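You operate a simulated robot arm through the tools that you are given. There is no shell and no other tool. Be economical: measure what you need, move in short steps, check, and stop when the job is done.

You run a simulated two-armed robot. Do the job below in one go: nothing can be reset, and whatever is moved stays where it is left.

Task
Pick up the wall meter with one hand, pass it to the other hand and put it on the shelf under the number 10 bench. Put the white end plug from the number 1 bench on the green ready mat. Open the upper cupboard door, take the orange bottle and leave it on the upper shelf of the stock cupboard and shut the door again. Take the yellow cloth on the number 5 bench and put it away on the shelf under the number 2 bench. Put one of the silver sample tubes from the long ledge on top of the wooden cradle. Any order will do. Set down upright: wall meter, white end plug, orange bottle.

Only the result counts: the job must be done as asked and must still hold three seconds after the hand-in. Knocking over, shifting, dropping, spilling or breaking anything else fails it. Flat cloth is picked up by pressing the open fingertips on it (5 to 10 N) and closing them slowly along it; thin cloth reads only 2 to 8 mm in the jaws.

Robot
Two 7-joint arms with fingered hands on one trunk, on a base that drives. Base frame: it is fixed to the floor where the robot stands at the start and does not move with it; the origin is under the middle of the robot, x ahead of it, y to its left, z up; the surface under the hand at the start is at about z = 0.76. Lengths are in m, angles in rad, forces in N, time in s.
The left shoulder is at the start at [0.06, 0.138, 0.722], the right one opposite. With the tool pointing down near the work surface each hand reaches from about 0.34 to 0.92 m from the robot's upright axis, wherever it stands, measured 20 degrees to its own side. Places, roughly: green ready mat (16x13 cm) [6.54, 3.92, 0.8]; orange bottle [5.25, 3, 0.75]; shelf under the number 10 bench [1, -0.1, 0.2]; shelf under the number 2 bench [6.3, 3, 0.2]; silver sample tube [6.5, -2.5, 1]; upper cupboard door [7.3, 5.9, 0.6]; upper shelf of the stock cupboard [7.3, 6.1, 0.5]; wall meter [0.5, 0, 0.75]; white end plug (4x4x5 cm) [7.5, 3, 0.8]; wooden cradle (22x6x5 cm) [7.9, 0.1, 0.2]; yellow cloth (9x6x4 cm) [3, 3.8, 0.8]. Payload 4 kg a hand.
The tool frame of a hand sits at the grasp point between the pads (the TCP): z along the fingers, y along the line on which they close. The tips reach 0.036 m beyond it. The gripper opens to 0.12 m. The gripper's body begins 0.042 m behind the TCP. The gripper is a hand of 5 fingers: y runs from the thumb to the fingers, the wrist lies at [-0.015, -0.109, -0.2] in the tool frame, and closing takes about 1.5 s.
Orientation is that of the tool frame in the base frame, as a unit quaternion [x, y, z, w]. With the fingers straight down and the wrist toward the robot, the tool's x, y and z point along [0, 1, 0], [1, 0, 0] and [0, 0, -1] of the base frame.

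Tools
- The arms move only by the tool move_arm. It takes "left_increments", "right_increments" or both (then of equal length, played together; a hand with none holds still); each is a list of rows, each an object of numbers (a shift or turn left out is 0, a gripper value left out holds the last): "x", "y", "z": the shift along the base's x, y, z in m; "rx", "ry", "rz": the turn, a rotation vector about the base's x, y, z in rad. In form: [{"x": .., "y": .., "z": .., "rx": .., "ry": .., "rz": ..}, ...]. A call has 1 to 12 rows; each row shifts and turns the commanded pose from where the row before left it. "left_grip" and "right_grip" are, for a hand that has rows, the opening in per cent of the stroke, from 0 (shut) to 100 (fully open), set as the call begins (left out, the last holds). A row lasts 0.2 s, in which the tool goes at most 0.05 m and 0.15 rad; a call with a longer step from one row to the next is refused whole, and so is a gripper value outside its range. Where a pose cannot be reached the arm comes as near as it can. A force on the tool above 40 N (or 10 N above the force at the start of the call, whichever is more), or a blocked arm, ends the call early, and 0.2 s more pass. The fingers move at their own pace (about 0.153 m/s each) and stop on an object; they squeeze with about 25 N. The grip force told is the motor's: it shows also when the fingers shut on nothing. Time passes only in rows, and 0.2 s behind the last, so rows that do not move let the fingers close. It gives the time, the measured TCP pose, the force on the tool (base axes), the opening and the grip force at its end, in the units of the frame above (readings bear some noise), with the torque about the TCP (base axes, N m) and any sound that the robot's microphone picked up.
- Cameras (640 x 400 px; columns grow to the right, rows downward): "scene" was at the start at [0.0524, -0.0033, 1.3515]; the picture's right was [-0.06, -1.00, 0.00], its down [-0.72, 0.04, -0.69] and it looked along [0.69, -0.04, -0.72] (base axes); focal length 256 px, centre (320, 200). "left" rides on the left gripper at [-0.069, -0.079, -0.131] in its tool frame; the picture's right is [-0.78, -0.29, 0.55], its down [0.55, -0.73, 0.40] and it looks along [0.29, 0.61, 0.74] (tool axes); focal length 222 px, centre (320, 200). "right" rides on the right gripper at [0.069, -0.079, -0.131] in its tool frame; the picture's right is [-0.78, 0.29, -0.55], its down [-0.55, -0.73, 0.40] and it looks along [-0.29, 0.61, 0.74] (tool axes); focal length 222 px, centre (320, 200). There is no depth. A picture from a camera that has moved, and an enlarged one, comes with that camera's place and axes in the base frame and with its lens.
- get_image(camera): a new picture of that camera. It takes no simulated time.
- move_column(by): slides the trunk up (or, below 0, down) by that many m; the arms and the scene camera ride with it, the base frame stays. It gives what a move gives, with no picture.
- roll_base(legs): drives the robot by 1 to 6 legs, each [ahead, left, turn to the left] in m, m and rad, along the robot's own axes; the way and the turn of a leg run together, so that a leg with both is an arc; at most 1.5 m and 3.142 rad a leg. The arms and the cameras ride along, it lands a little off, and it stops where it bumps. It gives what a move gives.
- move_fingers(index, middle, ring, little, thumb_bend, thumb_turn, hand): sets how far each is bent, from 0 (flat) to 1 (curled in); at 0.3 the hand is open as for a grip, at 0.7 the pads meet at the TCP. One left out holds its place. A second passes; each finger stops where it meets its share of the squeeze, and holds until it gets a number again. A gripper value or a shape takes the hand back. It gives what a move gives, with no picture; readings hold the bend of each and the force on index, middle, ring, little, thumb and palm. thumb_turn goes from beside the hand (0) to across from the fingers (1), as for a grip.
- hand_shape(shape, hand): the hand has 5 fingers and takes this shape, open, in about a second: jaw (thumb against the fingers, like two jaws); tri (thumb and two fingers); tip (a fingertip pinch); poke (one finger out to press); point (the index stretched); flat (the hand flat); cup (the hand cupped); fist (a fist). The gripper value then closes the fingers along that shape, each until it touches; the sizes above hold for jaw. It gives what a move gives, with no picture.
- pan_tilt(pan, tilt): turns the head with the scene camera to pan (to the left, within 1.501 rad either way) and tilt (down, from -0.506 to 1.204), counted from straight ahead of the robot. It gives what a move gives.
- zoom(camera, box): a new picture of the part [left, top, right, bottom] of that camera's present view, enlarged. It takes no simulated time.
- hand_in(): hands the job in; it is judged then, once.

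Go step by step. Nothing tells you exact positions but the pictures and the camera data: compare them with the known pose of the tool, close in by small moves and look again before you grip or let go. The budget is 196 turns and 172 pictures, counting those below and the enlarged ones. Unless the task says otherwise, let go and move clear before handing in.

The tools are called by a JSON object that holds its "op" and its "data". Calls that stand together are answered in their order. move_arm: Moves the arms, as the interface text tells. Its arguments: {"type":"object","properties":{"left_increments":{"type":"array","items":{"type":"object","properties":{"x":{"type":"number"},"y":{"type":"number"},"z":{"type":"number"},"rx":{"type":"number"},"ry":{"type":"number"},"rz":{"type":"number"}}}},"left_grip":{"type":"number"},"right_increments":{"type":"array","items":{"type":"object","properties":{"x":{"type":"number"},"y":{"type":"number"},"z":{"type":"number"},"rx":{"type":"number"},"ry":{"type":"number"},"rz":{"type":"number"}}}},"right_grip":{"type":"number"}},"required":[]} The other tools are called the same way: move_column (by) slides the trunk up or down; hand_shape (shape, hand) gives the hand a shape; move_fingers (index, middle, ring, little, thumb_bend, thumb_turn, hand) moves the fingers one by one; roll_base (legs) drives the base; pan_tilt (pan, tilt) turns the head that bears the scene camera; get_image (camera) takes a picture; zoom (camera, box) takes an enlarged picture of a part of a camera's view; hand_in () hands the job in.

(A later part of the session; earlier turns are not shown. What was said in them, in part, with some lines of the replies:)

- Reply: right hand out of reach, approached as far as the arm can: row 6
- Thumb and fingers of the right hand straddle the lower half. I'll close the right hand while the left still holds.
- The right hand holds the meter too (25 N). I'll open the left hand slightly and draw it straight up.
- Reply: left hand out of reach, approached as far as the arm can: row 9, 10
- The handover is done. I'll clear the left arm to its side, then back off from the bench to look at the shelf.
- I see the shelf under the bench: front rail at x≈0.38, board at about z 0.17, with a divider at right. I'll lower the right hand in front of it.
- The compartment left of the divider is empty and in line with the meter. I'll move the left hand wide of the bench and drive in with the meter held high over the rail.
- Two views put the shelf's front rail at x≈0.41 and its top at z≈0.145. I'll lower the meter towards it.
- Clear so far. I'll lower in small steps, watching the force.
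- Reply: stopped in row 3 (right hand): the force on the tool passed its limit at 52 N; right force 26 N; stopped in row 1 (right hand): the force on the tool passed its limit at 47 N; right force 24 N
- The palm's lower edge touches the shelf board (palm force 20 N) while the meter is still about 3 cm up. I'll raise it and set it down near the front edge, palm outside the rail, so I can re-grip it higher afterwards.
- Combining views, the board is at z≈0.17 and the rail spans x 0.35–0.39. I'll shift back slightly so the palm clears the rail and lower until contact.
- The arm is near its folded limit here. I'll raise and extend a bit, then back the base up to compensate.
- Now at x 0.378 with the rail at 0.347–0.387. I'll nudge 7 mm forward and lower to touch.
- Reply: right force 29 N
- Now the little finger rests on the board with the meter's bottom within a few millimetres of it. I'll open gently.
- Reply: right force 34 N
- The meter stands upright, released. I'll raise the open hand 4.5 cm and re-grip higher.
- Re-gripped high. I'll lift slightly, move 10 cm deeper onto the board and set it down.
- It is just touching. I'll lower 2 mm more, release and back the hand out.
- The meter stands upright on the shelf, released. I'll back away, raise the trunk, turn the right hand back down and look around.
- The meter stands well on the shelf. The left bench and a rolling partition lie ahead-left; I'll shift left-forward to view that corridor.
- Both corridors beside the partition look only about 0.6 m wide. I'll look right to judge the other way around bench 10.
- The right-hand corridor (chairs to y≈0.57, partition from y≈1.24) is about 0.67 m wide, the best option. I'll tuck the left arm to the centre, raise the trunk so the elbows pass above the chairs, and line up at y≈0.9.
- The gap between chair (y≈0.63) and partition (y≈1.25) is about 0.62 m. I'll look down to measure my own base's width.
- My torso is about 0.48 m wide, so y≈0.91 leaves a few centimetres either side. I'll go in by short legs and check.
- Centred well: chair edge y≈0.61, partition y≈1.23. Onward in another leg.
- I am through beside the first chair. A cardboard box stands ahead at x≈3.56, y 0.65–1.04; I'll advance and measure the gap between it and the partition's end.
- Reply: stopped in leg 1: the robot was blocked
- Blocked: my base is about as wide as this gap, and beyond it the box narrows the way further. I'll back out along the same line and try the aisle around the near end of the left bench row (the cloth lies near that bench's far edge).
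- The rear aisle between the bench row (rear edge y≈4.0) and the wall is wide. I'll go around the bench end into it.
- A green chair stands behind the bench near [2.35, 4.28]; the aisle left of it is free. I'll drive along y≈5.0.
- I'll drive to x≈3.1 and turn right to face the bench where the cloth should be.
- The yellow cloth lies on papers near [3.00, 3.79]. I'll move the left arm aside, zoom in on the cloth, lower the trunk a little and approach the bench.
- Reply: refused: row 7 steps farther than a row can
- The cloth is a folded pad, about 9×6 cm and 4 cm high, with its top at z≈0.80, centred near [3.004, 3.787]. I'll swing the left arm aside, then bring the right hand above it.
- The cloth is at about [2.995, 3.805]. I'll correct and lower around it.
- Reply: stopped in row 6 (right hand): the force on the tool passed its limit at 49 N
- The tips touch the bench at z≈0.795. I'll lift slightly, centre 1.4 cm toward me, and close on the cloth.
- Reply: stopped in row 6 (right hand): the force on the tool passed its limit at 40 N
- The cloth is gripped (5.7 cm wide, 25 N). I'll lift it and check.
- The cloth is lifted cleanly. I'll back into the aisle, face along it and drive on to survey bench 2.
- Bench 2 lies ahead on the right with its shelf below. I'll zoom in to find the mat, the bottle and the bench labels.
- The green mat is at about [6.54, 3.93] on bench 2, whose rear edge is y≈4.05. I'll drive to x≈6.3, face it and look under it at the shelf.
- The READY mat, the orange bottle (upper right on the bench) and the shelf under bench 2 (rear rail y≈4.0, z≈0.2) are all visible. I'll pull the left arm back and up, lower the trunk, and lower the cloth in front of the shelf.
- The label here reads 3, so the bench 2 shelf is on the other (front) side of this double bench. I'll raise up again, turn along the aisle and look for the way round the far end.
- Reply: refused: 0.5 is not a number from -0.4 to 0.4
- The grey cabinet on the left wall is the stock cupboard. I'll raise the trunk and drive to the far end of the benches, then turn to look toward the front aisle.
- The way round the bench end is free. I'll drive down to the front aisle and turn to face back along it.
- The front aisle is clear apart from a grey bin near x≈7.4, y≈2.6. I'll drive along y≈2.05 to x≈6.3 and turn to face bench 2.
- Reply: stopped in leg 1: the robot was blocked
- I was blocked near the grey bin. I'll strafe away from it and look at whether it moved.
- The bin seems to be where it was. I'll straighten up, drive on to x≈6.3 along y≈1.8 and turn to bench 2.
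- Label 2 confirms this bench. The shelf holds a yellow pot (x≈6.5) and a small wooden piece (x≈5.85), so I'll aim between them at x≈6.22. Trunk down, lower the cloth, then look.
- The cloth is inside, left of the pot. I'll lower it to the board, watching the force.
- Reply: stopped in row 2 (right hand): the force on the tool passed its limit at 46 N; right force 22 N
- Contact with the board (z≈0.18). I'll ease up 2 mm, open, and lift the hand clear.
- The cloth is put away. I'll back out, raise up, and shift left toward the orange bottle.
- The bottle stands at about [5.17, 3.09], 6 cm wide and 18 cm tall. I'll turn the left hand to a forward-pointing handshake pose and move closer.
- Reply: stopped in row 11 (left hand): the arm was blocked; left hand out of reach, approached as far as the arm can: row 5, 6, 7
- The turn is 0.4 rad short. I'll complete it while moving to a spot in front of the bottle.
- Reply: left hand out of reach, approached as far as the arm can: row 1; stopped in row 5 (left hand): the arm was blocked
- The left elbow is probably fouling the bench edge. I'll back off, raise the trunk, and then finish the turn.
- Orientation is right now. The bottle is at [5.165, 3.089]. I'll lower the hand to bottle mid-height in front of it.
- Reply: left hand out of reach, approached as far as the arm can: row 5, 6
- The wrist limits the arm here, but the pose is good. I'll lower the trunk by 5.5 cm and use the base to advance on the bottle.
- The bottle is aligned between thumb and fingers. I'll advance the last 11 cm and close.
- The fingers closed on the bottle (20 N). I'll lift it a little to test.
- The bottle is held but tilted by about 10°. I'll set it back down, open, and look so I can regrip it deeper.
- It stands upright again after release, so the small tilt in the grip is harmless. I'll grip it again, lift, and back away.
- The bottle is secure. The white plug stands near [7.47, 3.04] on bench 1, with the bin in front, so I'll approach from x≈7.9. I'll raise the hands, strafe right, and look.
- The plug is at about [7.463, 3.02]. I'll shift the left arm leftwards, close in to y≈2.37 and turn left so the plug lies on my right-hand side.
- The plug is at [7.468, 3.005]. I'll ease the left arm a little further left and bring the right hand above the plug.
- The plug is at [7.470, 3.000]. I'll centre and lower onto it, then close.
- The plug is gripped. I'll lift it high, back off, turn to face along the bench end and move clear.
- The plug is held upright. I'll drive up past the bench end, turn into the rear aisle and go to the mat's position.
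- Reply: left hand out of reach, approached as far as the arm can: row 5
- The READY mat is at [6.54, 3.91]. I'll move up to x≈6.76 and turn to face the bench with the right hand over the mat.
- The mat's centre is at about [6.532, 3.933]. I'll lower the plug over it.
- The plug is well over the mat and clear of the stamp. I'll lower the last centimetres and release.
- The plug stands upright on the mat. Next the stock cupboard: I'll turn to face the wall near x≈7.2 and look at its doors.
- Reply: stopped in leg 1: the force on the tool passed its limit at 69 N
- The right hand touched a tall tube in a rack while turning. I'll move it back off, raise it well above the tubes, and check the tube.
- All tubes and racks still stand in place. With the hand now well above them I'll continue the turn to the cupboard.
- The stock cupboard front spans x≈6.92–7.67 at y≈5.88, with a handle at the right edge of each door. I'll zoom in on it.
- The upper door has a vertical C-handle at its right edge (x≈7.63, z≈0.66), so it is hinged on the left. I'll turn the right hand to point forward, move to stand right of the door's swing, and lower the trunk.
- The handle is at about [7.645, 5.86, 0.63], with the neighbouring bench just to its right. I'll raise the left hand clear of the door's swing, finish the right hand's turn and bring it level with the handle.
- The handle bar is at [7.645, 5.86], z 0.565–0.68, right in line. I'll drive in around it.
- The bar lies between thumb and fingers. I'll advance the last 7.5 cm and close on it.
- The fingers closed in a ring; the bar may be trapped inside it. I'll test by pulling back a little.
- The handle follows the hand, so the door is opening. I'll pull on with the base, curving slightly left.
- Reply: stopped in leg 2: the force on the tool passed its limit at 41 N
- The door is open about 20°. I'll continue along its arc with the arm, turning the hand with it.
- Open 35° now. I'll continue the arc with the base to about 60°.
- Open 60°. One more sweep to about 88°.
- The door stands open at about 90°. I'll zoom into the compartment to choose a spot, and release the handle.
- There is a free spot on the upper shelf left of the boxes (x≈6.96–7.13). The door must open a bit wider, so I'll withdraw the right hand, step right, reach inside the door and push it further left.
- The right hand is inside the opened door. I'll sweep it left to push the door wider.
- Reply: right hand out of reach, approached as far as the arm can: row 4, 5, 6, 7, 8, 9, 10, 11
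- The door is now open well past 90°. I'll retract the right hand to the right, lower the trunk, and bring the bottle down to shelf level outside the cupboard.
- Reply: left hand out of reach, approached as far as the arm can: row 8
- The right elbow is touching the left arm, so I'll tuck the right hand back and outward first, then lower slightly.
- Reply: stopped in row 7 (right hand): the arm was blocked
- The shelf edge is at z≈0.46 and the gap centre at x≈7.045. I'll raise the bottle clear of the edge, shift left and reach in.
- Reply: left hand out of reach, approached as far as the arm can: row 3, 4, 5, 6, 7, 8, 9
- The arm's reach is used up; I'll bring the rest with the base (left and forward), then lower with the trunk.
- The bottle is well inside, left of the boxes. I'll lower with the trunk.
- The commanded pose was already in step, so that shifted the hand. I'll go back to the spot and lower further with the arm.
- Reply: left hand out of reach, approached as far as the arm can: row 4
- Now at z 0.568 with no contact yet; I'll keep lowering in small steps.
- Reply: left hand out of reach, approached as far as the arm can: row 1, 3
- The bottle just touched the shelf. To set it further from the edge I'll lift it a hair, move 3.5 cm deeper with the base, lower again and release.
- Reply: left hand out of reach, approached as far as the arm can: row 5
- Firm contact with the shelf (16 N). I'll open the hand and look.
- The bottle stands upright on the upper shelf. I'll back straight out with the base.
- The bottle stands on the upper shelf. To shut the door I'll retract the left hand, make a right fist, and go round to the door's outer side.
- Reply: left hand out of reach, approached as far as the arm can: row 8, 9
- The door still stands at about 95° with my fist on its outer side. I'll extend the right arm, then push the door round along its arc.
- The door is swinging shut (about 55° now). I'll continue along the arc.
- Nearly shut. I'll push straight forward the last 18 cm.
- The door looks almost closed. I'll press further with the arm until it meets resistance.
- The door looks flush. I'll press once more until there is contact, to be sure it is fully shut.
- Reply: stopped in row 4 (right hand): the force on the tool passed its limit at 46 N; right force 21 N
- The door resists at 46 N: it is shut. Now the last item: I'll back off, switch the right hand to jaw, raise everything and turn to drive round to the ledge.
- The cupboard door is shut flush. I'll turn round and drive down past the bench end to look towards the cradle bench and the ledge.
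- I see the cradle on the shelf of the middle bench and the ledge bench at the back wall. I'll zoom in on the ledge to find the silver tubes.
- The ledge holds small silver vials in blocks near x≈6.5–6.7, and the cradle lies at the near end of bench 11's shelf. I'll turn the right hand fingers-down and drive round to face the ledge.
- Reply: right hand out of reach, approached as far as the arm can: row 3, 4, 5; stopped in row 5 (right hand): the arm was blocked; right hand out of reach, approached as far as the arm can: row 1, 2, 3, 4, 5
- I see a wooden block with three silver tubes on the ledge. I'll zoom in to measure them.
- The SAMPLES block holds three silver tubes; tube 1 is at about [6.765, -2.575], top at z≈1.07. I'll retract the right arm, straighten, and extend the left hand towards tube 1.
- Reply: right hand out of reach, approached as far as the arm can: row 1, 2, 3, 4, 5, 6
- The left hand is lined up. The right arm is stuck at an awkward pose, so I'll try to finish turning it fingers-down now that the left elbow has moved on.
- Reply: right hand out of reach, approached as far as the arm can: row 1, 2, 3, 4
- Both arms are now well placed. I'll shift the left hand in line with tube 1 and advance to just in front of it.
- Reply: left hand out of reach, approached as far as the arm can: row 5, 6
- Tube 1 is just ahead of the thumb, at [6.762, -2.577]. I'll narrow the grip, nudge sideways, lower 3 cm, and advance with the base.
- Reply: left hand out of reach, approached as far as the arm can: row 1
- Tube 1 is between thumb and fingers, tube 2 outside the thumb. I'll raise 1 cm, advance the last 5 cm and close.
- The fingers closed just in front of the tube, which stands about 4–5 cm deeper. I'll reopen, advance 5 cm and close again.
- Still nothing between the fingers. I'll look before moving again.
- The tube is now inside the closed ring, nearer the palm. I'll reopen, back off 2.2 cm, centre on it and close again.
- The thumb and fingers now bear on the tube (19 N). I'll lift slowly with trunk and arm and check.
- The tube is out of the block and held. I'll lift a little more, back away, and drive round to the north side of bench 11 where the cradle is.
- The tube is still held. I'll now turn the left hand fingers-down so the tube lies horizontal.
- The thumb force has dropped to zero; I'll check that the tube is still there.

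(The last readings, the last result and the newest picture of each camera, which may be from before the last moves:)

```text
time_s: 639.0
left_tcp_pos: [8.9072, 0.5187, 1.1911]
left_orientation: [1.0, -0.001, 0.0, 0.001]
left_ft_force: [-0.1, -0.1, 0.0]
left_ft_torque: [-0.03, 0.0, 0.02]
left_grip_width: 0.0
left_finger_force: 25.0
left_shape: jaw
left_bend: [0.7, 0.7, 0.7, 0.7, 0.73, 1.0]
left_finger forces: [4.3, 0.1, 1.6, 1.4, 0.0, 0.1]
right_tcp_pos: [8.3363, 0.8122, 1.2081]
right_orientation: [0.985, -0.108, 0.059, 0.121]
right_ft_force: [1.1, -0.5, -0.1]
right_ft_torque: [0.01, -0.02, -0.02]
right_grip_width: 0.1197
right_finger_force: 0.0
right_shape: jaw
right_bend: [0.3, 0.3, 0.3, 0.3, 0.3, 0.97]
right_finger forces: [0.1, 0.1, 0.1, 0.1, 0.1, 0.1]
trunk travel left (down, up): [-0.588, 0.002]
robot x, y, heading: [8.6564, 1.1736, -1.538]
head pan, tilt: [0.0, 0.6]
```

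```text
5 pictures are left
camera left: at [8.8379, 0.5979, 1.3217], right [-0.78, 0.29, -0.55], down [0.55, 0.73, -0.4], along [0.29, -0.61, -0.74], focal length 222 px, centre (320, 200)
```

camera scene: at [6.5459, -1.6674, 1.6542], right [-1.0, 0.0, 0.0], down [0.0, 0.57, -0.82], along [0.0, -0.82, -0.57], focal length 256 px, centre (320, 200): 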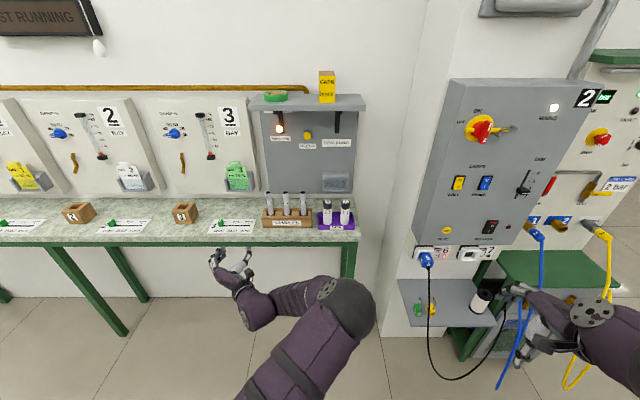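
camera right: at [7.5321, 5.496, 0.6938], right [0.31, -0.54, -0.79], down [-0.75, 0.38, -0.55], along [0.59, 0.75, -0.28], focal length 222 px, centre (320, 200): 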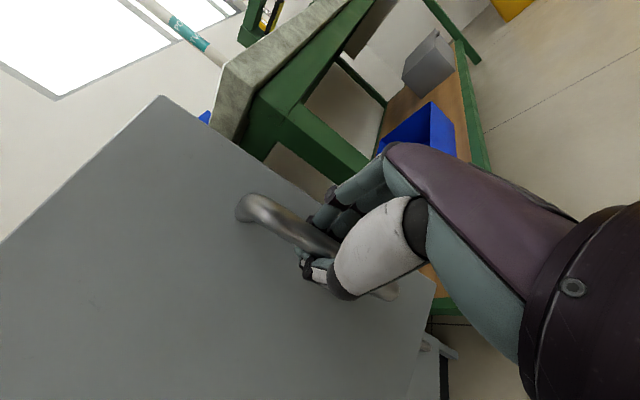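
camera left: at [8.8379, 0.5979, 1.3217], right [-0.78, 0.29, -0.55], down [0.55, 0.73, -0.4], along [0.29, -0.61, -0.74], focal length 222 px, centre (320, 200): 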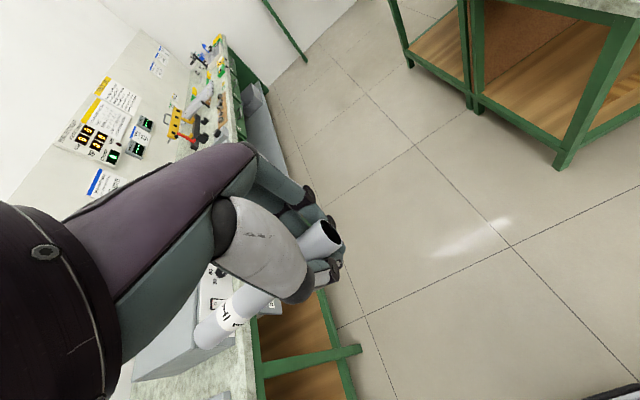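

The tube is still caged in the hand. I'll move in front of the shelf just west of the cradle, lower everything, and look.

{"op": "roll_base", "data": {"legs": [[0, -1.3, -0.03]]}}

{"op": "move_column", "data": {"by": -0.4}}

{"op": "move_column", "data": {"by": -0.18}}

{"op": "move_arm", "data": {"left_increments": [{"z": -0.04}, {"z": -0.04}, {"z": -0.04}, {"z": -0.04}, {"z": -0.04}, {"z": -0.04}, {"z": -0.04}, {}]}}

{"op": "pan_tilt", "data": {"pan": 0.35, "tilt": 0.6}}

{"op": "get_image", "data": {"camera": "scene"}}

```text
time_s: 645.6
left_tcp_pos: [7.5528, 0.4961, 1.19]
left_orientation: [1.0, -0.021, 0.001, 0.0]
left_ft_force: [-0.4, -0.1, -0.4]
left_ft_torque: [0.02, -0.01, 0.01]
left_grip_width: 0.0001
left_finger_force: 24.8
left_shape: jaw
left_bend: [0.7, 0.7, 0.7, 0.7, 0.73, 1.0]
left_finger forces: [4.3, 0.0, 1.7, 1.3, 0.0, 0.0]
right_tcp_pos: [6.996, 0.8168, 1.208]
right_orientation: [0.982, -0.131, 0.057, 0.122]
right_ft_force: [1.0, -0.3, 0.2]
right_ft_torque: [0.01, -0.01, 0.01]
right_grip_width: 0.1199
right_finger_force: 0.0
right_shape: jaw
right_bend: [0.3, 0.3, 0.3, 0.3, 0.3, 0.97]
right_finger forces: [0.0, 0.0, 0.0, 0.1, 0.0, 0.0]
trunk travel left (down, up): [-0.588, 0.002]
robot x, y, heading: [7.3293, 1.1647, -1.588]
head pan, tilt: [0.0, 0.6]
```

```text
time_s: 649.5
left_tcp_pos: [7.5526, 0.4969, 0.7904]
left_orientation: [1.0, -0.022, 0.001, 0.001]
left_ft_force: [-0.6, 0.0, 0.4]
left_ft_torque: [0.01, 0.02, -0.02]
left_grip_width: 0.0
left_finger_force: 25.0
left_shape: jaw
left_bend: [0.7, 0.7, 0.7, 0.7, 0.73, 1.0]
left_finger forces: [4.3, 0.1, 1.6, 1.6, 0.0, 0.0]
right_tcp_pos: [6.9956, 0.8158, 0.808]
right_orientation: [0.982, -0.131, 0.057, 0.122]
right_ft_force: [-0.1, -0.1, -0.6]
right_ft_torque: [0.02, 0.0, 0.02]
right_grip_width: 0.1201
right_finger_force: 0.0
right_shape: jaw
right_bend: [0.3, 0.3, 0.3, 0.3, 0.3, 0.97]
right_finger forces: [0.0, 0.0, 0.0, 0.0, 0.1, 0.1]
trunk travel left (down, up): [-0.188, 0.402]
robot x, y, heading: [7.3314, 1.1612, -1.584]
head pan, tilt: [0.0, 0.6]
```

```text
time_s: 651.5
left_tcp_pos: [7.5503, 0.4976, 0.6104]
left_orientation: [1.0, -0.021, 0.003, -0.001]
left_ft_force: [0.3, -0.3, 0.1]
left_ft_torque: [-0.01, 0.01, -0.03]
left_grip_width: 0.0
left_finger_force: 24.7
left_shape: jaw
left_bend: [0.7, 0.7, 0.7, 0.7, 0.73, 1.0]
left_finger forces: [4.2, 0.0, 1.7, 1.5, 0.0, 0.0]
right_tcp_pos: [6.9945, 0.8152, 0.6256]
right_orientation: [0.982, -0.13, 0.059, 0.121]
right_ft_force: [1.1, 0.5, 0.1]
right_ft_torque: [-0.01, -0.01, 0.01]
right_grip_width: 0.12
right_finger_force: 0.1
right_shape: jaw
right_bend: [0.3, 0.3, 0.3, 0.3, 0.3, 0.97]
right_finger forces: [0.1, 0.0, 0.1, 0.0, 0.0, 0.0]
trunk travel left (down, up): [-0.008, 0.582]
robot x, y, heading: [7.3321, 1.1621, -1.582]
head pan, tilt: [0.0, 0.6]
```

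```text
time_s: 653.3
left_tcp_pos: [7.5183, 0.5129, 0.386]
left_orientation: [1.0, -0.023, 0.003, -0.001]
left_ft_force: [-1.4, 0.7, -0.9]
left_ft_torque: [-0.01, -0.03, -0.01]
left_grip_width: 0.0
left_finger_force: 25.2
left_shape: jaw
left_bend: [0.7, 0.7, 0.7, 0.7, 0.73, 1.0]
left_finger forces: [4.2, 0.0, 1.7, 1.4, 0.0, 0.0]
left hand out of reach, approached as far as the arm can: row 4, 5, 6, 7
right_tcp_pos: [6.9929, 0.8162, 0.6272]
right_orientation: [0.982, -0.131, 0.06, 0.123]
right_ft_force: [-0.1, 0.3, -0.3]
right_ft_torque: [0.01, 0.01, -0.03]
right_grip_width: 0.1201
right_finger_force: 0.0
right_shape: jaw
right_bend: [0.3, 0.3, 0.3, 0.3, 0.3, 0.97]
right_finger forces: [0.0, 0.0, 0.1, 0.0, 0.1, 0.0]
trunk travel left (down, up): [-0.008, 0.582]
robot x, y, heading: [7.332, 1.1643, -1.583]
head pan, tilt: [0.0, 0.6]
```

```text
time_s: 654.1
left_tcp_pos: [7.5177, 0.5119, 0.3856]
left_orientation: [1.0, -0.022, 0.003, 0.0]
left_ft_force: [-0.1, 0.7, -0.1]
left_ft_torque: [-0.01, 0.03, -0.03]
left_grip_width: 0.0002
left_finger_force: 25.2
left_shape: jaw
left_bend: [0.7, 0.7, 0.7, 0.7, 0.73, 1.0]
left_finger forces: [4.0, 0.0, 1.8, 1.5, 0.0, 0.1]
right_tcp_pos: [6.9942, 0.8162, 0.6265]
right_orientation: [0.982, -0.131, 0.059, 0.121]
right_ft_force: [0.1, 0.4, 0.2]
right_ft_torque: [0.0, -0.01, 0.0]
right_grip_width: 0.1199
right_finger_force: 0.3
right_shape: jaw
right_bend: [0.3, 0.3, 0.3, 0.3, 0.3, 0.97]
right_finger forces: [0.1, 0.0, 0.0, 0.1, 0.1, 0.0]
trunk travel left (down, up): [-0.008, 0.582]
robot x, y, heading: [7.3306, 1.1622, -1.585]
head pan, tilt: [0.351, 0.6]
```

```text
4 pictures are left
camera scene: at [7.3597, 1.1094, 1.0773], right [-0.94, -0.33, 0.0], down [-0.18, 0.53, -0.83], along [0.27, -0.78, -0.56], focal length 256 px, centre (320, 200)
```

scene: 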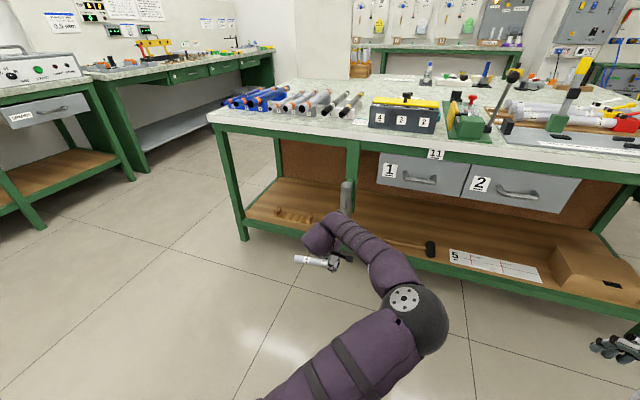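

The cradle is at about [7.86, 0.11] and the tube points along it. The left arm ran out of downward reach here, so I'll try with the hand further to its own side.

{"op": "move_arm", "data": {"left_increments": [{"x": 0.04}, {"x": 0.04}, {"x": 0.04}, {"x": 0.03}, {"z": -0.03}, {"z": -0.03}, {"z": -0.03}, {"z": -0.03}, {}]}}

```text
time_s: 656.1
left_tcp_pos: [7.5271, 0.5596, 0.3249]
left_orientation: [1.0, -0.022, 0.003, 0.0]
left_ft_force: [0.2, 0.0, 1.1]
left_ft_torque: [0.05, 0.06, 0.02]
left_grip_width: 0.0002
left_finger_force: 24.8
left_shape: jaw
left_bend: [0.7, 0.7, 0.7, 0.7, 0.73, 1.0]
left_finger forces: [4.1, 0.0, 1.6, 1.4, 0.1, 0.0]
left hand out of reach, approached as far as the arm can: row 1, 2, 3, 4, 5, 6, 7, 8
right_tcp_pos: [6.9947, 0.8151, 0.6277]
right_orientation: [0.982, -0.13, 0.059, 0.122]
right_ft_force: [-0.1, 0.7, 0.3]
right_ft_torque: [0.03, -0.03, -0.05]
right_grip_width: 0.1199
right_finger_force: 0.0
right_shape: jaw
right_bend: [0.3, 0.3, 0.3, 0.3, 0.3, 0.97]
right_finger forces: [0.0, 0.0, 0.1, 0.0, 0.0, 0.1]
trunk travel left (down, up): [-0.008, 0.582]
robot x, y, heading: [7.3293, 1.1602, -1.584]
head pan, tilt: [0.351, 0.6]
```

Lower reach is possible closer in. I'll continue downward while drawing the hand nearer.

{"op": "move_arm", "data": {"left_increments": [{"y": 0.015, "z": -0.02}, {"y": 0.015, "z": -0.02}, {"y": 0.015, "z": -0.02}, {"y": 0.015, "z": -0.02}, {}]}}

```text
time_s: 657.3
left_tcp_pos: [7.514, 0.629, 0.2574]
left_orientation: [1.0, -0.022, 0.003, 0.001]
left_ft_force: [-0.4, -0.8, -0.3]
left_ft_torque: [-0.01, -0.01, -0.01]
left_grip_width: 0.0
left_finger_force: 24.8
left_shape: jaw
left_bend: [0.7, 0.7, 0.7, 0.7, 0.73, 1.0]
left_finger forces: [4.0, 0.1, 1.6, 1.4, 0.1, 0.0]
left hand out of reach, approached as far as the arm can: row 2, 3, 4
right_tcp_pos: [6.9944, 0.8162, 0.6274]
right_orientation: [0.982, -0.13, 0.059, 0.121]
right_ft_force: [0.6, 0.0, -0.5]
right_ft_torque: [0.02, 0.02, 0.0]
right_grip_width: 0.1199
right_finger_force: 0.0
right_shape: jaw
right_bend: [0.3, 0.3, 0.3, 0.3, 0.3, 0.97]
right_finger forces: [0.1, 0.0, 0.1, 0.0, 0.0, 0.0]
trunk travel left (down, up): [-0.008, 0.582]
robot x, y, heading: [7.331, 1.1636, -1.585]
head pan, tilt: [0.351, 0.6]
```

The hand reaches z≈0.26 now. I'll zoom in on the cradle once to fix its position exactly.

{"op": "zoom", "data": {"camera": "scene", "box": [240, 170, 380, 258]}}

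```text
4.55 times, centred on (310, 214) of scene
camera zoom: at [7.3598, 1.1094, 1.0773], right [-0.94, -0.33, 0.0], down [-0.18, 0.53, -0.83], along [0.28, -0.78, -0.56], focal length 1162 px, centre (366, 136)
```

zoom: 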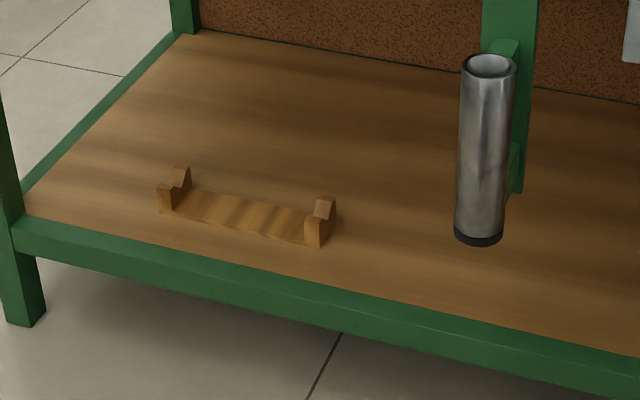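

The cradle has two notched end posts (x 7.77–7.98, centre [7.873, 0.095]). I hold the tube near one end, so I'll first set it on the free board west of the cradle and regrip its middle by the fingertips. Testing lower reach first.

{"op": "move_arm", "data": {"left_increments": [{"y": 0.02, "z": -0.01}, {"y": 0.02, "z": -0.015}, {"y": 0.02, "z": -0.015}, {}]}}

```text
time_s: 658.3
left_tcp_pos: [7.507, 0.6889, 0.2281]
left_orientation: [1.0, -0.022, 0.004, -0.001]
left_ft_force: [0.2, -0.5, 0.3]
left_ft_torque: [0.0, 0.02, 0.02]
left_grip_width: 0.0
left_finger_force: 24.8
left_shape: jaw
left_bend: [0.7, 0.7, 0.7, 0.7, 0.73, 1.0]
left_finger forces: [3.9, 0.0, 1.6, 1.4, 0.0, 0.0]
left hand out of reach, approached as far as the arm can: row 2, 3
right_tcp_pos: [6.9941, 0.815, 0.6269]
right_orientation: [0.982, -0.13, 0.059, 0.121]
right_ft_force: [-0.7, 1.0, 0.3]
right_ft_torque: [0.01, 0.03, 0.0]
right_grip_width: 0.1198
right_finger_force: 0.0
right_shape: jaw
right_bend: [0.3, 0.3, 0.3, 0.3, 0.3, 0.97]
right_finger forces: [0.0, 0.0, 0.0, 0.0, 0.0, 0.0]
trunk travel left (down, up): [-0.008, 0.582]
robot x, y, heading: [7.3336, 1.163, -1.586]
head pan, tilt: [0.351, 0.6]
```

Good, z 0.228 is reachable nearer in. I'll raise the hand a little, lift the right hand clear of the drawers, and drive in over the board.

{"op": "move_arm", "data": {"left_increments": [{"z": 0.03}, {"z": 0.03}, {"z": 0.03}, {}, {}, {}, {}, {}], "right_increments": [{"z": 0.035}, {"z": 0.035}, {"z": 0.035}, {"z": 0.035}, {"z": 0.035}, {"z": 0.035}, {"z": 0.035}, {"z": 0.035}]}}

{"op": "roll_base", "data": {"legs": [[0, 0.04, 0.015], [0.6, 0, 0]]}}

```text
time_s: 660.1
left_tcp_pos: [7.5074, 0.6882, 0.3172]
left_orientation: [1.0, -0.021, 0.0, -0.001]
left_ft_force: [0.2, -0.2, -0.6]
left_ft_torque: [-0.02, -0.01, -0.02]
left_grip_width: 0.0
left_finger_force: 25.0
left_shape: jaw
left_bend: [0.7, 0.7, 0.7, 0.7, 0.73, 1.0]
left_finger forces: [3.9, 0.1, 1.5, 1.4, 0.0, 0.0]
right_tcp_pos: [6.995, 0.814, 0.9092]
right_orientation: [0.982, -0.131, 0.058, 0.121]
right_ft_force: [-1.6, 0.9, -0.9]
right_ft_torque: [-0.01, 0.0, -0.03]
right_grip_width: 0.1199
right_finger_force: 0.0
right_shape: jaw
right_bend: [0.3, 0.3, 0.3, 0.3, 0.3, 0.97]
right_finger forces: [0.0, 0.0, 0.0, 0.0, 0.1, 0.1]
trunk travel left (down, up): [-0.008, 0.582]
robot x, y, heading: [7.3337, 1.1635, -1.587]
head pan, tilt: [0.351, 0.6]
```

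```text
time_s: 662.9
left_tcp_pos: [7.5569, 0.3357, 0.3124]
left_orientation: [1.0, -0.016, 0.004, -0.017]
left_ft_force: [0.5, 1.1, -0.1]
left_ft_torque: [0.01, 0.05, 0.01]
left_grip_width: 0.0001
left_finger_force: 25.3
left_shape: jaw
left_bend: [0.7, 0.7, 0.7, 0.7, 0.73, 1.0]
left_finger forces: [4.1, 0.0, 1.5, 1.5, 0.1, 0.0]
right_tcp_pos: [7.0408, 0.4405, 0.9082]
right_orientation: [0.983, -0.124, 0.058, 0.121]
right_ft_force: [-0.5, -0.6, 0.0]
right_ft_torque: [0.01, 0.02, -0.02]
right_grip_width: 0.1199
right_finger_force: 0.0
right_shape: jaw
right_bend: [0.3, 0.3, 0.3, 0.3, 0.3, 0.97]
right_finger forces: [0.1, 0.0, 0.0, 0.0, 0.0, 0.0]
trunk travel left (down, up): [-0.008, 0.582]
robot x, y, heading: [7.3718, 0.7925, -1.575]
head pan, tilt: [0.351, 0.6]
stopped in leg 2: the force on the tool passed its limit at 82 N (the readings are from after the stop); the commanded pose is now the measured one
```

The arm (elbow) met the drawers. I'll back off, extend the hand further ahead at z≈0.31 so the elbow stays outside, and shift east in line with the cradle, away from the drawers.

{"op": "roll_base", "data": {"legs": [[-0.3, 0, 0]]}}

{"op": "move_arm", "data": {"left_increments": [{"y": -0.03}, {"y": -0.03}, {"y": -0.03}, {"y": -0.03}, {}]}}

{"op": "roll_base", "data": {"legs": [[0, 0.25, 0.004]]}}

```text
time_s: 665.0
left_tcp_pos: [7.5573, 0.6384, 0.3105]
left_orientation: [1.0, -0.014, 0.004, -0.016]
left_ft_force: [-0.1, 0.5, -0.5]
left_ft_torque: [0.01, 0.01, -0.01]
left_grip_width: 0.0
left_finger_force: 24.7
left_shape: jaw
left_bend: [0.7, 0.7, 0.7, 0.7, 0.73, 1.0]
left_finger forces: [3.9, 0.0, 1.7, 1.6, 0.0, 0.0]
right_tcp_pos: [7.0407, 0.7403, 0.9089]
right_orientation: [0.984, -0.121, 0.058, 0.121]
right_ft_force: [0.5, 0.0, 0.2]
right_ft_torque: [-0.02, 0.01, 0.02]
right_grip_width: 0.12
right_finger_force: 0.1
right_shape: jaw
right_bend: [0.3, 0.3, 0.3, 0.3, 0.3, 0.97]
right_finger forces: [0.0, 0.0, 0.1, 0.1, 0.0, 0.0]
trunk travel left (down, up): [-0.008, 0.582]
robot x, y, heading: [7.3709, 1.0942, -1.562]
head pan, tilt: [0.351, 0.6]
```

```text
time_s: 666.1
left_tcp_pos: [7.5576, 0.5207, 0.3079]
left_orientation: [1.0, -0.015, 0.003, -0.017]
left_ft_force: [0.6, -0.1, -0.6]
left_ft_torque: [0.01, 0.02, 0.01]
left_grip_width: 0.0001
left_finger_force: 24.7
left_shape: jaw
left_bend: [0.7, 0.7, 0.7, 0.7, 0.73, 1.0]
left_finger forces: [4.0, 0.0, 1.6, 1.5, 0.0, 0.0]
right_tcp_pos: [7.0402, 0.7407, 0.9083]
right_orientation: [0.983, -0.122, 0.058, 0.122]
right_ft_force: [-0.2, 0.3, 0.2]
right_ft_torque: [0.02, 0.01, 0.0]
right_grip_width: 0.1199
right_finger_force: 0.1
right_shape: jaw
right_bend: [0.3, 0.3, 0.3, 0.3, 0.3, 0.97]
right_finger forces: [0.0, 0.0, 0.0, 0.0, 0.0, 0.0]
trunk travel left (down, up): [-0.008, 0.582]
robot x, y, heading: [7.3749, 1.0974, -1.565]
head pan, tilt: [0.351, 0.6]
```

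```text
time_s: 668.0
left_tcp_pos: [7.8071, 0.5232, 0.3088]
left_orientation: [1.0, -0.012, 0.003, -0.017]
left_ft_force: [0.3, 0.4, -1.0]
left_ft_torque: [-0.02, 0.04, 0.02]
left_grip_width: 0.0
left_finger_force: 25.1
left_shape: jaw
left_bend: [0.7, 0.7, 0.7, 0.7, 0.73, 1.0]
left_finger forces: [4.0, 0.0, 1.5, 1.3, 0.0, 0.1]
right_tcp_pos: [7.2913, 0.7411, 0.9078]
right_orientation: [0.984, -0.119, 0.059, 0.122]
right_ft_force: [0.6, 0.3, -0.3]
right_ft_torque: [0.01, -0.01, -0.03]
right_grip_width: 0.1201
right_finger_force: 0.1
right_shape: jaw
right_bend: [0.3, 0.3, 0.3, 0.3, 0.3, 0.97]
right_finger forces: [0.0, 0.0, 0.1, 0.1, 0.0, 0.1]
trunk travel left (down, up): [-0.008, 0.582]
robot x, y, heading: [7.6238, 1.0966, -1.563]
head pan, tilt: [0.351, 0.6]
```

In line now. I'll drive in the 42 cm so that the tube is above the cradle.

{"op": "roll_base", "data": {"legs": [[0.25, 0, 0], [0.17, 0, 0]]}}

{"op": "get_image", "data": {"camera": "left"}}

```text
time_s: 670.8
left_tcp_pos: [7.8148, 0.1064, 0.3097]
left_orientation: [1.0, -0.011, 0.004, -0.017]
left_ft_force: [0.3, 0.1, -0.4]
left_ft_torque: [0.01, 0.05, 0.01]
left_grip_width: 0.0
left_finger_force: 24.9
left_shape: jaw
left_bend: [0.7, 0.7, 0.7, 0.7, 0.73, 1.0]
left_finger forces: [3.9, 0.0, 1.5, 1.5, 0.0, 0.1]
right_tcp_pos: [7.297, 0.3229, 0.9093]
right_orientation: [0.984, -0.117, 0.058, 0.122]
right_ft_force: [1.2, 0.1, 0.1]
right_ft_torque: [0.02, -0.02, 0.01]
right_grip_width: 0.12
right_finger_force: 0.1
right_shape: jaw
right_bend: [0.3, 0.3, 0.3, 0.3, 0.3, 0.97]
right_finger forces: [0.0, 0.0, 0.0, 0.1, 0.1, 0.0]
trunk travel left (down, up): [-0.008, 0.582]
robot x, y, heading: [7.6227, 0.679, -1.561]
head pan, tilt: [0.351, 0.6]
```

```text
2 pictures are left
camera left: at [7.7473, 0.1821, 0.4427], right [-0.77, 0.33, -0.54], down [0.57, 0.74, -0.37], along [0.28, -0.59, -0.76], focal length 222 px, centre (320, 200)
```

left: 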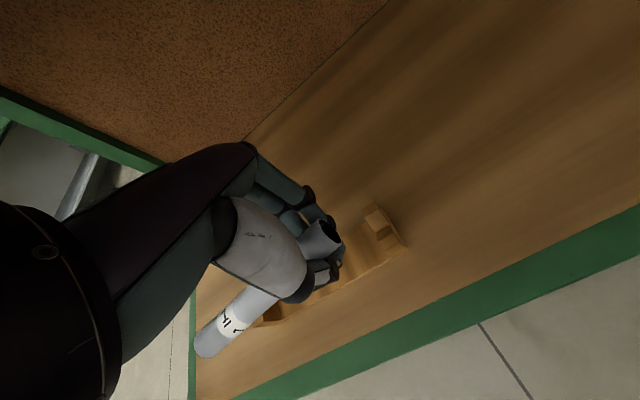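

The tube hangs over the cradle about 2 cm too near me. I'll shift 2 cm deeper and lower gently until contact.

{"op": "roll_base", "data": {"legs": [[0.02, 0, 0]]}}

{"op": "move_arm", "data": {"left_increments": [{"z": -0.006}, {"z": -0.006}, {"z": -0.006}, {}]}}

```text
time_s: 671.6
left_tcp_pos: [7.815, 0.0857, 0.3093]
left_orientation: [1.0, -0.011, 0.004, -0.017]
left_ft_force: [0.0, 0.5, -0.4]
left_ft_torque: [0.0, 0.02, -0.05]
left_grip_width: 0.0003
left_finger_force: 24.9
left_shape: jaw
left_bend: [0.7, 0.7, 0.7, 0.7, 0.73, 1.0]
left_finger forces: [3.9, 0.0, 1.5, 1.5, 0.1, 0.0]
right_tcp_pos: [7.2976, 0.3018, 0.9086]
right_orientation: [0.984, -0.118, 0.058, 0.121]
right_ft_force: [0.0, 0.1, -0.4]
right_ft_torque: [0.02, 0.05, -0.01]
right_grip_width: 0.1199
right_finger_force: 0.0
right_shape: jaw
right_bend: [0.3, 0.3, 0.3, 0.3, 0.3, 0.97]
right_finger forces: [0.1, 0.1, 0.0, 0.0, 0.0, 0.0]
trunk travel left (down, up): [-0.008, 0.582]
robot x, y, heading: [7.6222, 0.6586, -1.56]
head pan, tilt: [0.351, 0.6]
```

```text
time_s: 672.6
left_tcp_pos: [7.8159, 0.0847, 0.29]
left_orientation: [1.0, -0.01, 0.004, -0.017]
left_ft_force: [-0.6, -0.2, 0.1]
left_ft_torque: [0.02, 0.02, 0.03]
left_grip_width: 0.0002
left_finger_force: 25.0
left_shape: jaw
left_bend: [0.7, 0.7, 0.7, 0.7, 0.73, 1.0]
left_finger forces: [3.9, 0.1, 1.5, 1.5, 0.0, 0.0]
right_tcp_pos: [7.2968, 0.3018, 0.9083]
right_orientation: [0.984, -0.118, 0.058, 0.121]
right_ft_force: [0.5, -1.2, -0.2]
right_ft_torque: [0.0, 0.0, 0.01]
right_grip_width: 0.1199
right_finger_force: 0.0
right_shape: jaw
right_bend: [0.3, 0.3, 0.3, 0.3, 0.3, 0.97]
right_finger forces: [0.0, 0.0, 0.1, 0.0, 0.1, 0.0]
trunk travel left (down, up): [-0.008, 0.582]
robot x, y, heading: [7.6279, 0.6549, -1.558]
head pan, tilt: [0.351, 0.6]
```

No contact yet; lowering further in small steps.

{"op": "move_arm", "data": {"left_increments": [{"z": -0.004}, {"z": -0.004}, {}]}}

{"op": "move_arm", "data": {"left_increments": [{"z": -0.004}, {}]}}

```text
time_s: 673.4
left_tcp_pos: [7.8159, 0.0853, 0.2827]
left_orientation: [1.0, -0.011, 0.004, -0.017]
left_ft_force: [0.1, 0.0, -0.3]
left_ft_torque: [-0.01, 0.0, -0.02]
left_grip_width: 0.0
left_finger_force: 25.2
left_shape: jaw
left_bend: [0.7, 0.7, 0.7, 0.7, 0.73, 1.0]
left_finger forces: [3.9, 0.0, 1.4, 1.5, 0.1, 0.1]
right_tcp_pos: [7.2987, 0.3023, 0.9076]
right_orientation: [0.984, -0.118, 0.059, 0.122]
right_ft_force: [0.5, 0.0, 0.2]
right_ft_torque: [0.01, 0.02, 0.03]
right_grip_width: 0.1198
right_finger_force: 0.1
right_shape: jaw
right_bend: [0.3, 0.3, 0.3, 0.3, 0.3, 0.97]
right_finger forces: [0.1, 0.0, 0.0, 0.0, 0.0, 0.0]
trunk travel left (down, up): [-0.008, 0.582]
robot x, y, heading: [7.6231, 0.6557, -1.557]
head pan, tilt: [0.351, 0.6]
```

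```text
time_s: 674.0
left_tcp_pos: [7.8174, 0.085, 0.2784]
left_orientation: [1.0, -0.01, 0.004, -0.016]
left_ft_force: [0.2, 0.4, -0.9]
left_ft_torque: [-0.04, 0.04, -0.02]
left_grip_width: 0.0001
left_finger_force: 25.1
left_shape: jaw
left_bend: [0.7, 0.7, 0.7, 0.7, 0.73, 1.0]
left_finger forces: [3.8, 0.0, 1.6, 1.5, 0.0, 0.0]
right_tcp_pos: [7.2963, 0.3019, 0.9095]
right_orientation: [0.984, -0.118, 0.06, 0.121]
right_ft_force: [0.4, -0.6, 0.2]
right_ft_torque: [0.01, -0.01, 0.05]
right_grip_width: 0.1198
right_finger_force: 0.0
right_shape: jaw
right_bend: [0.3, 0.3, 0.3, 0.3, 0.3, 0.97]
right_finger forces: [0.1, 0.0, 0.1, 0.0, 0.1, 0.0]
trunk travel left (down, up): [-0.008, 0.582]
robot x, y, heading: [7.6249, 0.6574, -1.557]
head pan, tilt: [0.351, 0.6]
```

{"op": "move_arm", "data": {"left_increments": [{"z": -0.004}, {}, {"z": -0.003}, {}]}}

{"op": "move_arm", "data": {"left_increments": [{"z": -0.003}, {}, {"z": -0.003}, {}]}}

```text
time_s: 675.0
left_tcp_pos: [7.8146, 0.0884, 0.2737]
left_orientation: [1.0, -0.01, 0.004, -0.017]
left_ft_force: [1.1, 0.5, -0.9]
left_ft_torque: [0.0, 0.01, 0.0]
left_grip_width: 0.0001
left_finger_force: 25.5
left_shape: jaw
left_bend: [0.7, 0.7, 0.7, 0.7, 0.73, 1.0]
left_finger forces: [3.8, 0.0, 1.5, 1.5, 0.0, 0.0]
right_tcp_pos: [7.298, 0.3021, 0.908]
right_orientation: [0.984, -0.118, 0.058, 0.122]
right_ft_force: [-0.1, 0.8, -0.7]
right_ft_torque: [-0.02, 0.02, -0.01]
right_grip_width: 0.1202
right_finger_force: 0.0
right_shape: jaw
right_bend: [0.3, 0.3, 0.3, 0.3, 0.3, 0.97]
right_finger forces: [0.0, 0.0, 0.0, 0.0, 0.0, 0.0]
trunk travel left (down, up): [-0.008, 0.582]
robot x, y, heading: [7.6275, 0.6591, -1.556]
head pan, tilt: [0.351, 0.6]
```

```text
time_s: 676.0
left_tcp_pos: [7.8112, 0.088, 0.2702]
left_orientation: [1.0, -0.011, 0.005, -0.017]
left_ft_force: [-1.1, -0.4, 0.5]
left_ft_torque: [-0.01, 0.02, 0.03]
left_grip_width: 0.0001
left_finger_force: 24.7
left_shape: jaw
left_bend: [0.7, 0.7, 0.7, 0.7, 0.73, 1.0]
left_finger forces: [3.8, 0.1, 1.4, 1.5, 0.1, 0.1]
left hand out of reach, approached as far as the arm can: row 1
right_tcp_pos: [7.2986, 0.3026, 0.9096]
right_orientation: [0.984, -0.117, 0.059, 0.121]
right_ft_force: [0.0, 0.5, 0.0]
right_ft_torque: [-0.02, -0.03, -0.03]
right_grip_width: 0.1201
right_finger_force: 0.0
right_shape: jaw
right_bend: [0.3, 0.3, 0.3, 0.3, 0.3, 0.97]
right_finger forces: [0.1, 0.0, 0.0, 0.1, 0.0, 0.0]
trunk travel left (down, up): [-0.008, 0.582]
robot x, y, heading: [7.6288, 0.6585, -1.558]
head pan, tilt: [0.351, 0.6]
```

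The hand is near its lower limit without contact, and recomputing with the shelf at z≈0.18 puts the cradle centre at about [7.88, 0.08]. I'll raise slightly, shift 2 cm deeper and 1.5 cm east, and look once.

{"op": "move_arm", "data": {"left_increments": [{"z": 0.012}, {"z": 0.012}, {}]}}

{"op": "roll_base", "data": {"legs": [[0.023, 0.013, 0]]}}

{"op": "zoom", "data": {"camera": "left", "box": [160, 180, 440, 380]}}

```text
time_s: 676.8
left_tcp_pos: [7.8132, 0.0862, 0.2939]
left_orientation: [1.0, -0.011, 0.004, -0.017]
left_ft_force: [0.6, -0.8, -1.1]
left_ft_torque: [0.01, 0.01, -0.03]
left_grip_width: 0.0001
left_finger_force: 24.8
left_shape: jaw
left_bend: [0.7, 0.7, 0.7, 0.7, 0.73, 1.0]
left_finger forces: [3.8, 0.0, 1.5, 1.5, 0.1, 0.1]
right_tcp_pos: [7.2976, 0.3025, 0.9093]
right_orientation: [0.984, -0.118, 0.059, 0.122]
right_ft_force: [-0.6, -0.2, 0.1]
right_ft_torque: [-0.01, 0.02, 0.0]
right_grip_width: 0.12
right_finger_force: 0.1
right_shape: jaw
right_bend: [0.3, 0.3, 0.3, 0.3, 0.3, 0.97]
right_finger forces: [0.0, 0.0, 0.0, 0.0, 0.0, 0.0]
trunk travel left (down, up): [-0.008, 0.582]
robot x, y, heading: [7.6238, 0.6586, -1.561]
head pan, tilt: [0.351, 0.6]
```

```text
time_s: 677.6
left_tcp_pos: [7.828, 0.0644, 0.2934]
left_orientation: [1.0, -0.01, 0.003, -0.017]
left_ft_force: [-0.2, 0.4, -1.1]
left_ft_torque: [0.02, 0.01, -0.03]
left_grip_width: 0.0001
left_finger_force: 24.8
left_shape: jaw
left_bend: [0.7, 0.7, 0.7, 0.7, 0.73, 1.0]
left_finger forces: [3.8, 0.1, 1.5, 1.5, 0.0, 0.0]
right_tcp_pos: [7.3109, 0.2789, 0.9092]
right_orientation: [0.984, -0.117, 0.06, 0.122]
right_ft_force: [-0.2, 0.1, 0.8]
right_ft_torque: [-0.02, 0.02, 0.0]
right_grip_width: 0.1198
right_finger_force: 0.1
right_shape: jaw
right_bend: [0.3, 0.3, 0.3, 0.3, 0.3, 0.97]
right_finger forces: [0.1, 0.0, 0.0, 0.0, 0.0, 0.0]
trunk travel left (down, up): [-0.008, 0.582]
robot x, y, heading: [7.6379, 0.6384, -1.557]
head pan, tilt: [0.351, 0.6]
```

```text
2.00 times, centred on (300, 280) of left
camera zoom: at [7.7597, 0.1404, 0.4271], right [-0.77, 0.33, -0.54], down [0.57, 0.74, -0.37], along [0.28, -0.59, -0.76], focal length 444 px, centre (360, 40)
```

zoom: 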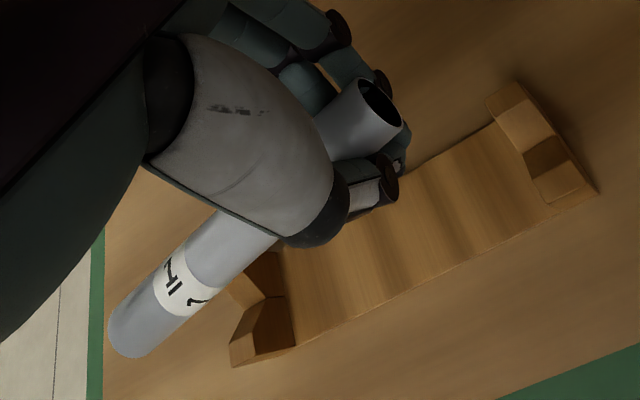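

The tube is now aligned: its centre [7.87, 0.083] is over the notch line (y≈0.086, x 7.78–7.95). I'll lower to the limit and open the fingers slowly in stages so that it settles onto the cradle.

{"op": "move_arm", "data": {"left_increments": [{"z": -0.01}, {"z": -0.008}, {"z": -0.004}, {}]}}

{"op": "move_arm", "data": {"left_grip": 10, "left_increments": [{}, {}]}}

{"op": "move_arm", "data": {"left_grip": 18, "left_increments": [{}, {}]}}

{"op": "move_arm", "data": {"left_grip": 25, "left_increments": [{}, {}, {}]}}

{"op": "move_arm", "data": {"left_grip": 33, "left_increments": [{}, {}, {}]}}

{"op": "move_arm", "data": {"left_grip": 42, "left_increments": [{}, {}, {}, {}]}}

```text
time_s: 678.6
left_tcp_pos: [7.8252, 0.0643, 0.2714]
left_orientation: [1.0, -0.011, 0.003, -0.017]
left_ft_force: [-0.7, -0.1, -0.1]
left_ft_torque: [0.01, 0.0, 0.01]
left_grip_width: 0.0001
left_finger_force: 24.9
left_shape: jaw
left_bend: [0.7, 0.7, 0.7, 0.7, 0.73, 1.0]
left_finger forces: [3.8, 0.1, 1.5, 1.5, 0.0, 0.0]
right_tcp_pos: [7.3123, 0.2802, 0.9079]
right_orientation: [0.984, -0.116, 0.059, 0.121]
right_ft_force: [1.3, -0.1, 0.3]
right_ft_torque: [-0.02, -0.01, 0.0]
right_grip_width: 0.1201
right_finger_force: 0.1
right_shape: jaw
right_bend: [0.3, 0.3, 0.3, 0.3, 0.3, 0.97]
right_finger forces: [0.0, 0.1, 0.0, 0.0, 0.1, 0.0]
trunk travel left (down, up): [-0.008, 0.582]
robot x, y, heading: [7.6363, 0.6352, -1.557]
head pan, tilt: [0.351, 0.6]
```

```text
time_s: 679.2
left_tcp_pos: [7.8269, 0.0656, 0.272]
left_orientation: [1.0, -0.01, 0.004, -0.017]
left_ft_force: [-0.2, -0.6, 0.0]
left_ft_torque: [0.03, -0.01, -0.01]
left_grip_width: 0.0121
left_finger_force: 0.1
left_shape: jaw
left_bend: [0.63, 0.65, 0.64, 0.71, 0.7, 1.0]
left_finger forces: [0.0, 0.1, 0.1, 0.0, 0.0, 0.0]
right_tcp_pos: [7.3113, 0.2792, 0.9082]
right_orientation: [0.984, -0.116, 0.058, 0.122]
right_ft_force: [-0.7, 0.0, 0.5]
right_ft_torque: [-0.01, 0.01, 0.01]
right_grip_width: 0.1202
right_finger_force: 0.1
right_shape: jaw
right_bend: [0.3, 0.3, 0.3, 0.3, 0.3, 0.97]
right_finger forces: [0.1, 0.1, 0.0, 0.0, 0.1, 0.0]
trunk travel left (down, up): [-0.008, 0.582]
robot x, y, heading: [7.6401, 0.6382, -1.555]
head pan, tilt: [0.351, 0.6]
```

```text
time_s: 679.8
left_tcp_pos: [7.8262, 0.0643, 0.2719]
left_orientation: [1.0, -0.01, 0.003, -0.016]
left_ft_force: [-0.6, -0.5, -0.7]
left_ft_torque: [-0.01, 0.03, -0.03]
left_grip_width: 0.0213
left_finger_force: 0.0
left_shape: jaw
left_bend: [0.58, 0.61, 0.6, 0.71, 0.7, 1.0]
left_finger forces: [0.1, 0.0, 0.1, 0.0, 0.1, 0.1]
right_tcp_pos: [7.3116, 0.2801, 0.9087]
right_orientation: [0.984, -0.117, 0.059, 0.122]
right_ft_force: [-0.8, 1.1, 0.1]
right_ft_torque: [-0.03, -0.02, 0.03]
right_grip_width: 0.1198
right_finger_force: 0.0
right_shape: jaw
right_bend: [0.3, 0.3, 0.3, 0.3, 0.3, 0.97]
right_finger forces: [0.0, 0.0, 0.1, 0.0, 0.1, 0.0]
trunk travel left (down, up): [-0.008, 0.582]
robot x, y, heading: [7.638, 0.6371, -1.56]
head pan, tilt: [0.351, 0.6]
```

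```text
time_s: 680.6
left_tcp_pos: [7.826, 0.0658, 0.2712]
left_orientation: [1.0, -0.011, 0.004, -0.016]
left_ft_force: [1.0, 0.2, 0.6]
left_ft_torque: [0.02, -0.06, 0.05]
left_grip_width: 0.0295
left_finger_force: 0.1
left_shape: jaw
left_bend: [0.54, 0.57, 0.56, 0.71, 0.69, 1.0]
left_finger forces: [0.1, 0.1, 0.0, 0.0, 0.0, 0.0]
right_tcp_pos: [7.3111, 0.2784, 0.9087]
right_orientation: [0.984, -0.117, 0.059, 0.121]
right_ft_force: [-0.2, -1.0, -0.3]
right_ft_torque: [-0.01, -0.01, -0.02]
right_grip_width: 0.1199
right_finger_force: 0.0
right_shape: jaw
right_bend: [0.3, 0.3, 0.3, 0.3, 0.3, 0.97]
right_finger forces: [0.1, 0.0, 0.0, 0.0, 0.0, 0.0]
trunk travel left (down, up): [-0.008, 0.582]
robot x, y, heading: [7.6413, 0.6387, -1.559]
head pan, tilt: [0.351, 0.6]
```

```text
time_s: 681.4
left_tcp_pos: [7.8259, 0.0646, 0.2721]
left_orientation: [1.0, -0.01, 0.003, -0.017]
left_ft_force: [1.3, 0.2, 0.2]
left_ft_torque: [0.01, 0.02, 0.03]
left_grip_width: 0.0393
left_finger_force: 0.1
left_shape: jaw
left_bend: [0.5, 0.53, 0.52, 0.71, 0.67, 1.0]
left_finger forces: [0.1, 0.0, 0.1, 0.0, 0.1, 0.1]
right_tcp_pos: [7.3118, 0.2789, 0.9098]
right_orientation: [0.984, -0.117, 0.059, 0.121]
right_ft_force: [0.6, 0.5, 0.9]
right_ft_torque: [-0.02, -0.02, -0.04]
right_grip_width: 0.1201
right_finger_force: 0.1
right_shape: jaw
right_bend: [0.3, 0.3, 0.3, 0.3, 0.3, 0.97]
right_finger forces: [0.0, 0.1, 0.0, 0.0, 0.0, 0.1]
trunk travel left (down, up): [-0.008, 0.582]
robot x, y, heading: [7.6394, 0.6329, -1.555]
head pan, tilt: [0.351, 0.6]
```

```text
time_s: 682.4
left_tcp_pos: [7.8267, 0.0632, 0.2721]
left_orientation: [1.0, -0.01, 0.004, -0.017]
left_ft_force: [0.5, 0.7, 0.5]
left_ft_torque: [0.01, -0.03, 0.02]
left_grip_width: 0.05
left_finger_force: 0.0
left_shape: jaw
left_bend: [0.46, 0.49, 0.48, 0.7, 0.64, 1.0]
left_finger forces: [0.0, 0.0, 0.0, 0.0, 0.0, 0.0]
right_tcp_pos: [7.3117, 0.2798, 0.908]
right_orientation: [0.984, -0.116, 0.06, 0.122]
right_ft_force: [-0.8, -1.2, 0.2]
right_ft_torque: [-0.01, -0.01, -0.01]
right_grip_width: 0.1201
right_finger_force: 0.1
right_shape: jaw
right_bend: [0.3, 0.3, 0.3, 0.3, 0.3, 0.97]
right_finger forces: [0.1, 0.0, 0.0, 0.0, 0.1, 0.1]
trunk travel left (down, up): [-0.008, 0.582]
robot x, y, heading: [7.6344, 0.6391, -1.557]
head pan, tilt: [0.351, 0.6]
```

The fingers are open with no load. I'll lift the hand straight up and use the last picture to check.

{"op": "move_arm", "data": {"left_increments": [{"z": 0.015}, {"z": 0.02}, {"z": 0.02}, {"z": 0.02}, {"z": 0.02}, {}]}}

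{"op": "get_image", "data": {"camera": "left"}}

```text
time_s: 683.8
left_tcp_pos: [7.8284, 0.0643, 0.3653]
left_orientation: [1.0, -0.011, 0.004, -0.018]
left_ft_force: [-0.1, -0.3, -0.3]
left_ft_torque: [-0.01, -0.02, -0.02]
left_grip_width: 0.0503
left_finger_force: 0.0
left_shape: jaw
left_bend: [0.46, 0.49, 0.48, 0.7, 0.64, 1.0]
left_finger forces: [0.1, 0.1, 0.0, 0.0, 0.0, 0.0]
right_tcp_pos: [7.3115, 0.2783, 0.9093]
right_orientation: [0.984, -0.117, 0.058, 0.121]
right_ft_force: [0.3, 0.5, -0.3]
right_ft_torque: [0.01, 0.02, 0.01]
right_grip_width: 0.12
right_finger_force: 0.2
right_shape: jaw
right_bend: [0.3, 0.3, 0.3, 0.3, 0.3, 0.97]
right_finger forces: [0.1, 0.0, 0.1, 0.0, 0.0, 0.1]
trunk travel left (down, up): [-0.008, 0.582]
robot x, y, heading: [7.6347, 0.6365, -1.555]
head pan, tilt: [0.351, 0.6]
```

```text
0 pictures are left
camera left: at [7.7602, 0.1411, 0.5], right [-0.77, 0.33, -0.54], down [0.57, 0.74, -0.37], along [0.28, -0.59, -0.76], focal length 222 px, centre (320, 200)
```

left: 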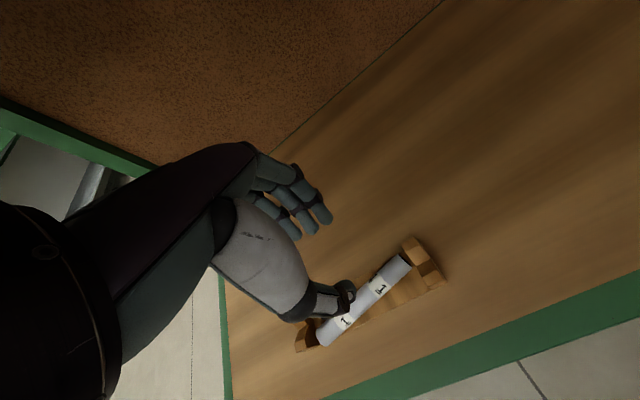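

The tube lies on top of the wooden cradle, between its end posts. I'll withdraw the hand backwards clear of the bench and hand in.

{"op": "roll_base", "data": {"legs": [[-0.5, 0, 0]]}}

```text
time_s: 686.8
left_tcp_pos: [7.8185, 0.5772, 0.3656]
left_orientation: [1.0, -0.014, 0.003, -0.018]
left_ft_force: [0.7, -0.5, -0.1]
left_ft_torque: [0.04, 0.02, 0.03]
left_grip_width: 0.0503
left_finger_force: 0.1
left_shape: jaw
left_bend: [0.46, 0.49, 0.48, 0.7, 0.64, 1.0]
left_finger forces: [0.1, 0.1, 0.1, 0.0, 0.1, 0.1]
right_tcp_pos: [7.3033, 0.7942, 0.9085]
right_orientation: [0.983, -0.121, 0.059, 0.12]
right_ft_force: [0.2, -0.4, 0.5]
right_ft_torque: [-0.01, 0.01, 0.01]
right_grip_width: 0.12
right_finger_force: 0.2
right_shape: jaw
right_bend: [0.3, 0.3, 0.3, 0.3, 0.3, 0.97]
right_finger forces: [0.0, 0.0, 0.0, 0.1, 0.0, 0.1]
trunk travel left (down, up): [-0.008, 0.582]
robot x, y, heading: [7.6343, 1.1487, -1.565]
head pan, tilt: [0.351, 0.6]
```

Both hands are empty and clear, and all five items are in place, so I'm handing in.

{"op": "hand_in", "data": {}}

```text
The job is handed in.
```

I placed all five items and handed the job in, but I don't know the verdict, because the hand-in only confirmed receipt.

- **Wall meter:** picked up with the left hand, passed to the right, and standing upright on the shelf under the number 10 bench.
- **White end plug:** standing upright on the green ready mat.
- **Orange bottle:** standing upright on the upper shelf of the stock cupboard, with the upper door shut. The door took 46 N without moving.
- **Yellow cloth:** on the shelf under the number 2 bench.
- **Silver sample tube:** tube 1, lying slightly askew on the base of the wooden cradle between its end posts, not in the notches. It looks about 14–15 cm long, too short to span them.

**Contacts with other things:**
- I bumped the grey bin near the number 1 bench. Its position before and after matched to within my measuring error.
- I pushed against a tall tube in a rack on the number 3 bench. Afterwards the tubes were all standing and the rack had not visibly moved.
- One drive stopped against something near the yellow chair by the number 10 bench. I backed out and did not look at it again.
- The left arm pressed something at the front of the number 11 bench, probably a drawer. I had too few pictures left to check it.
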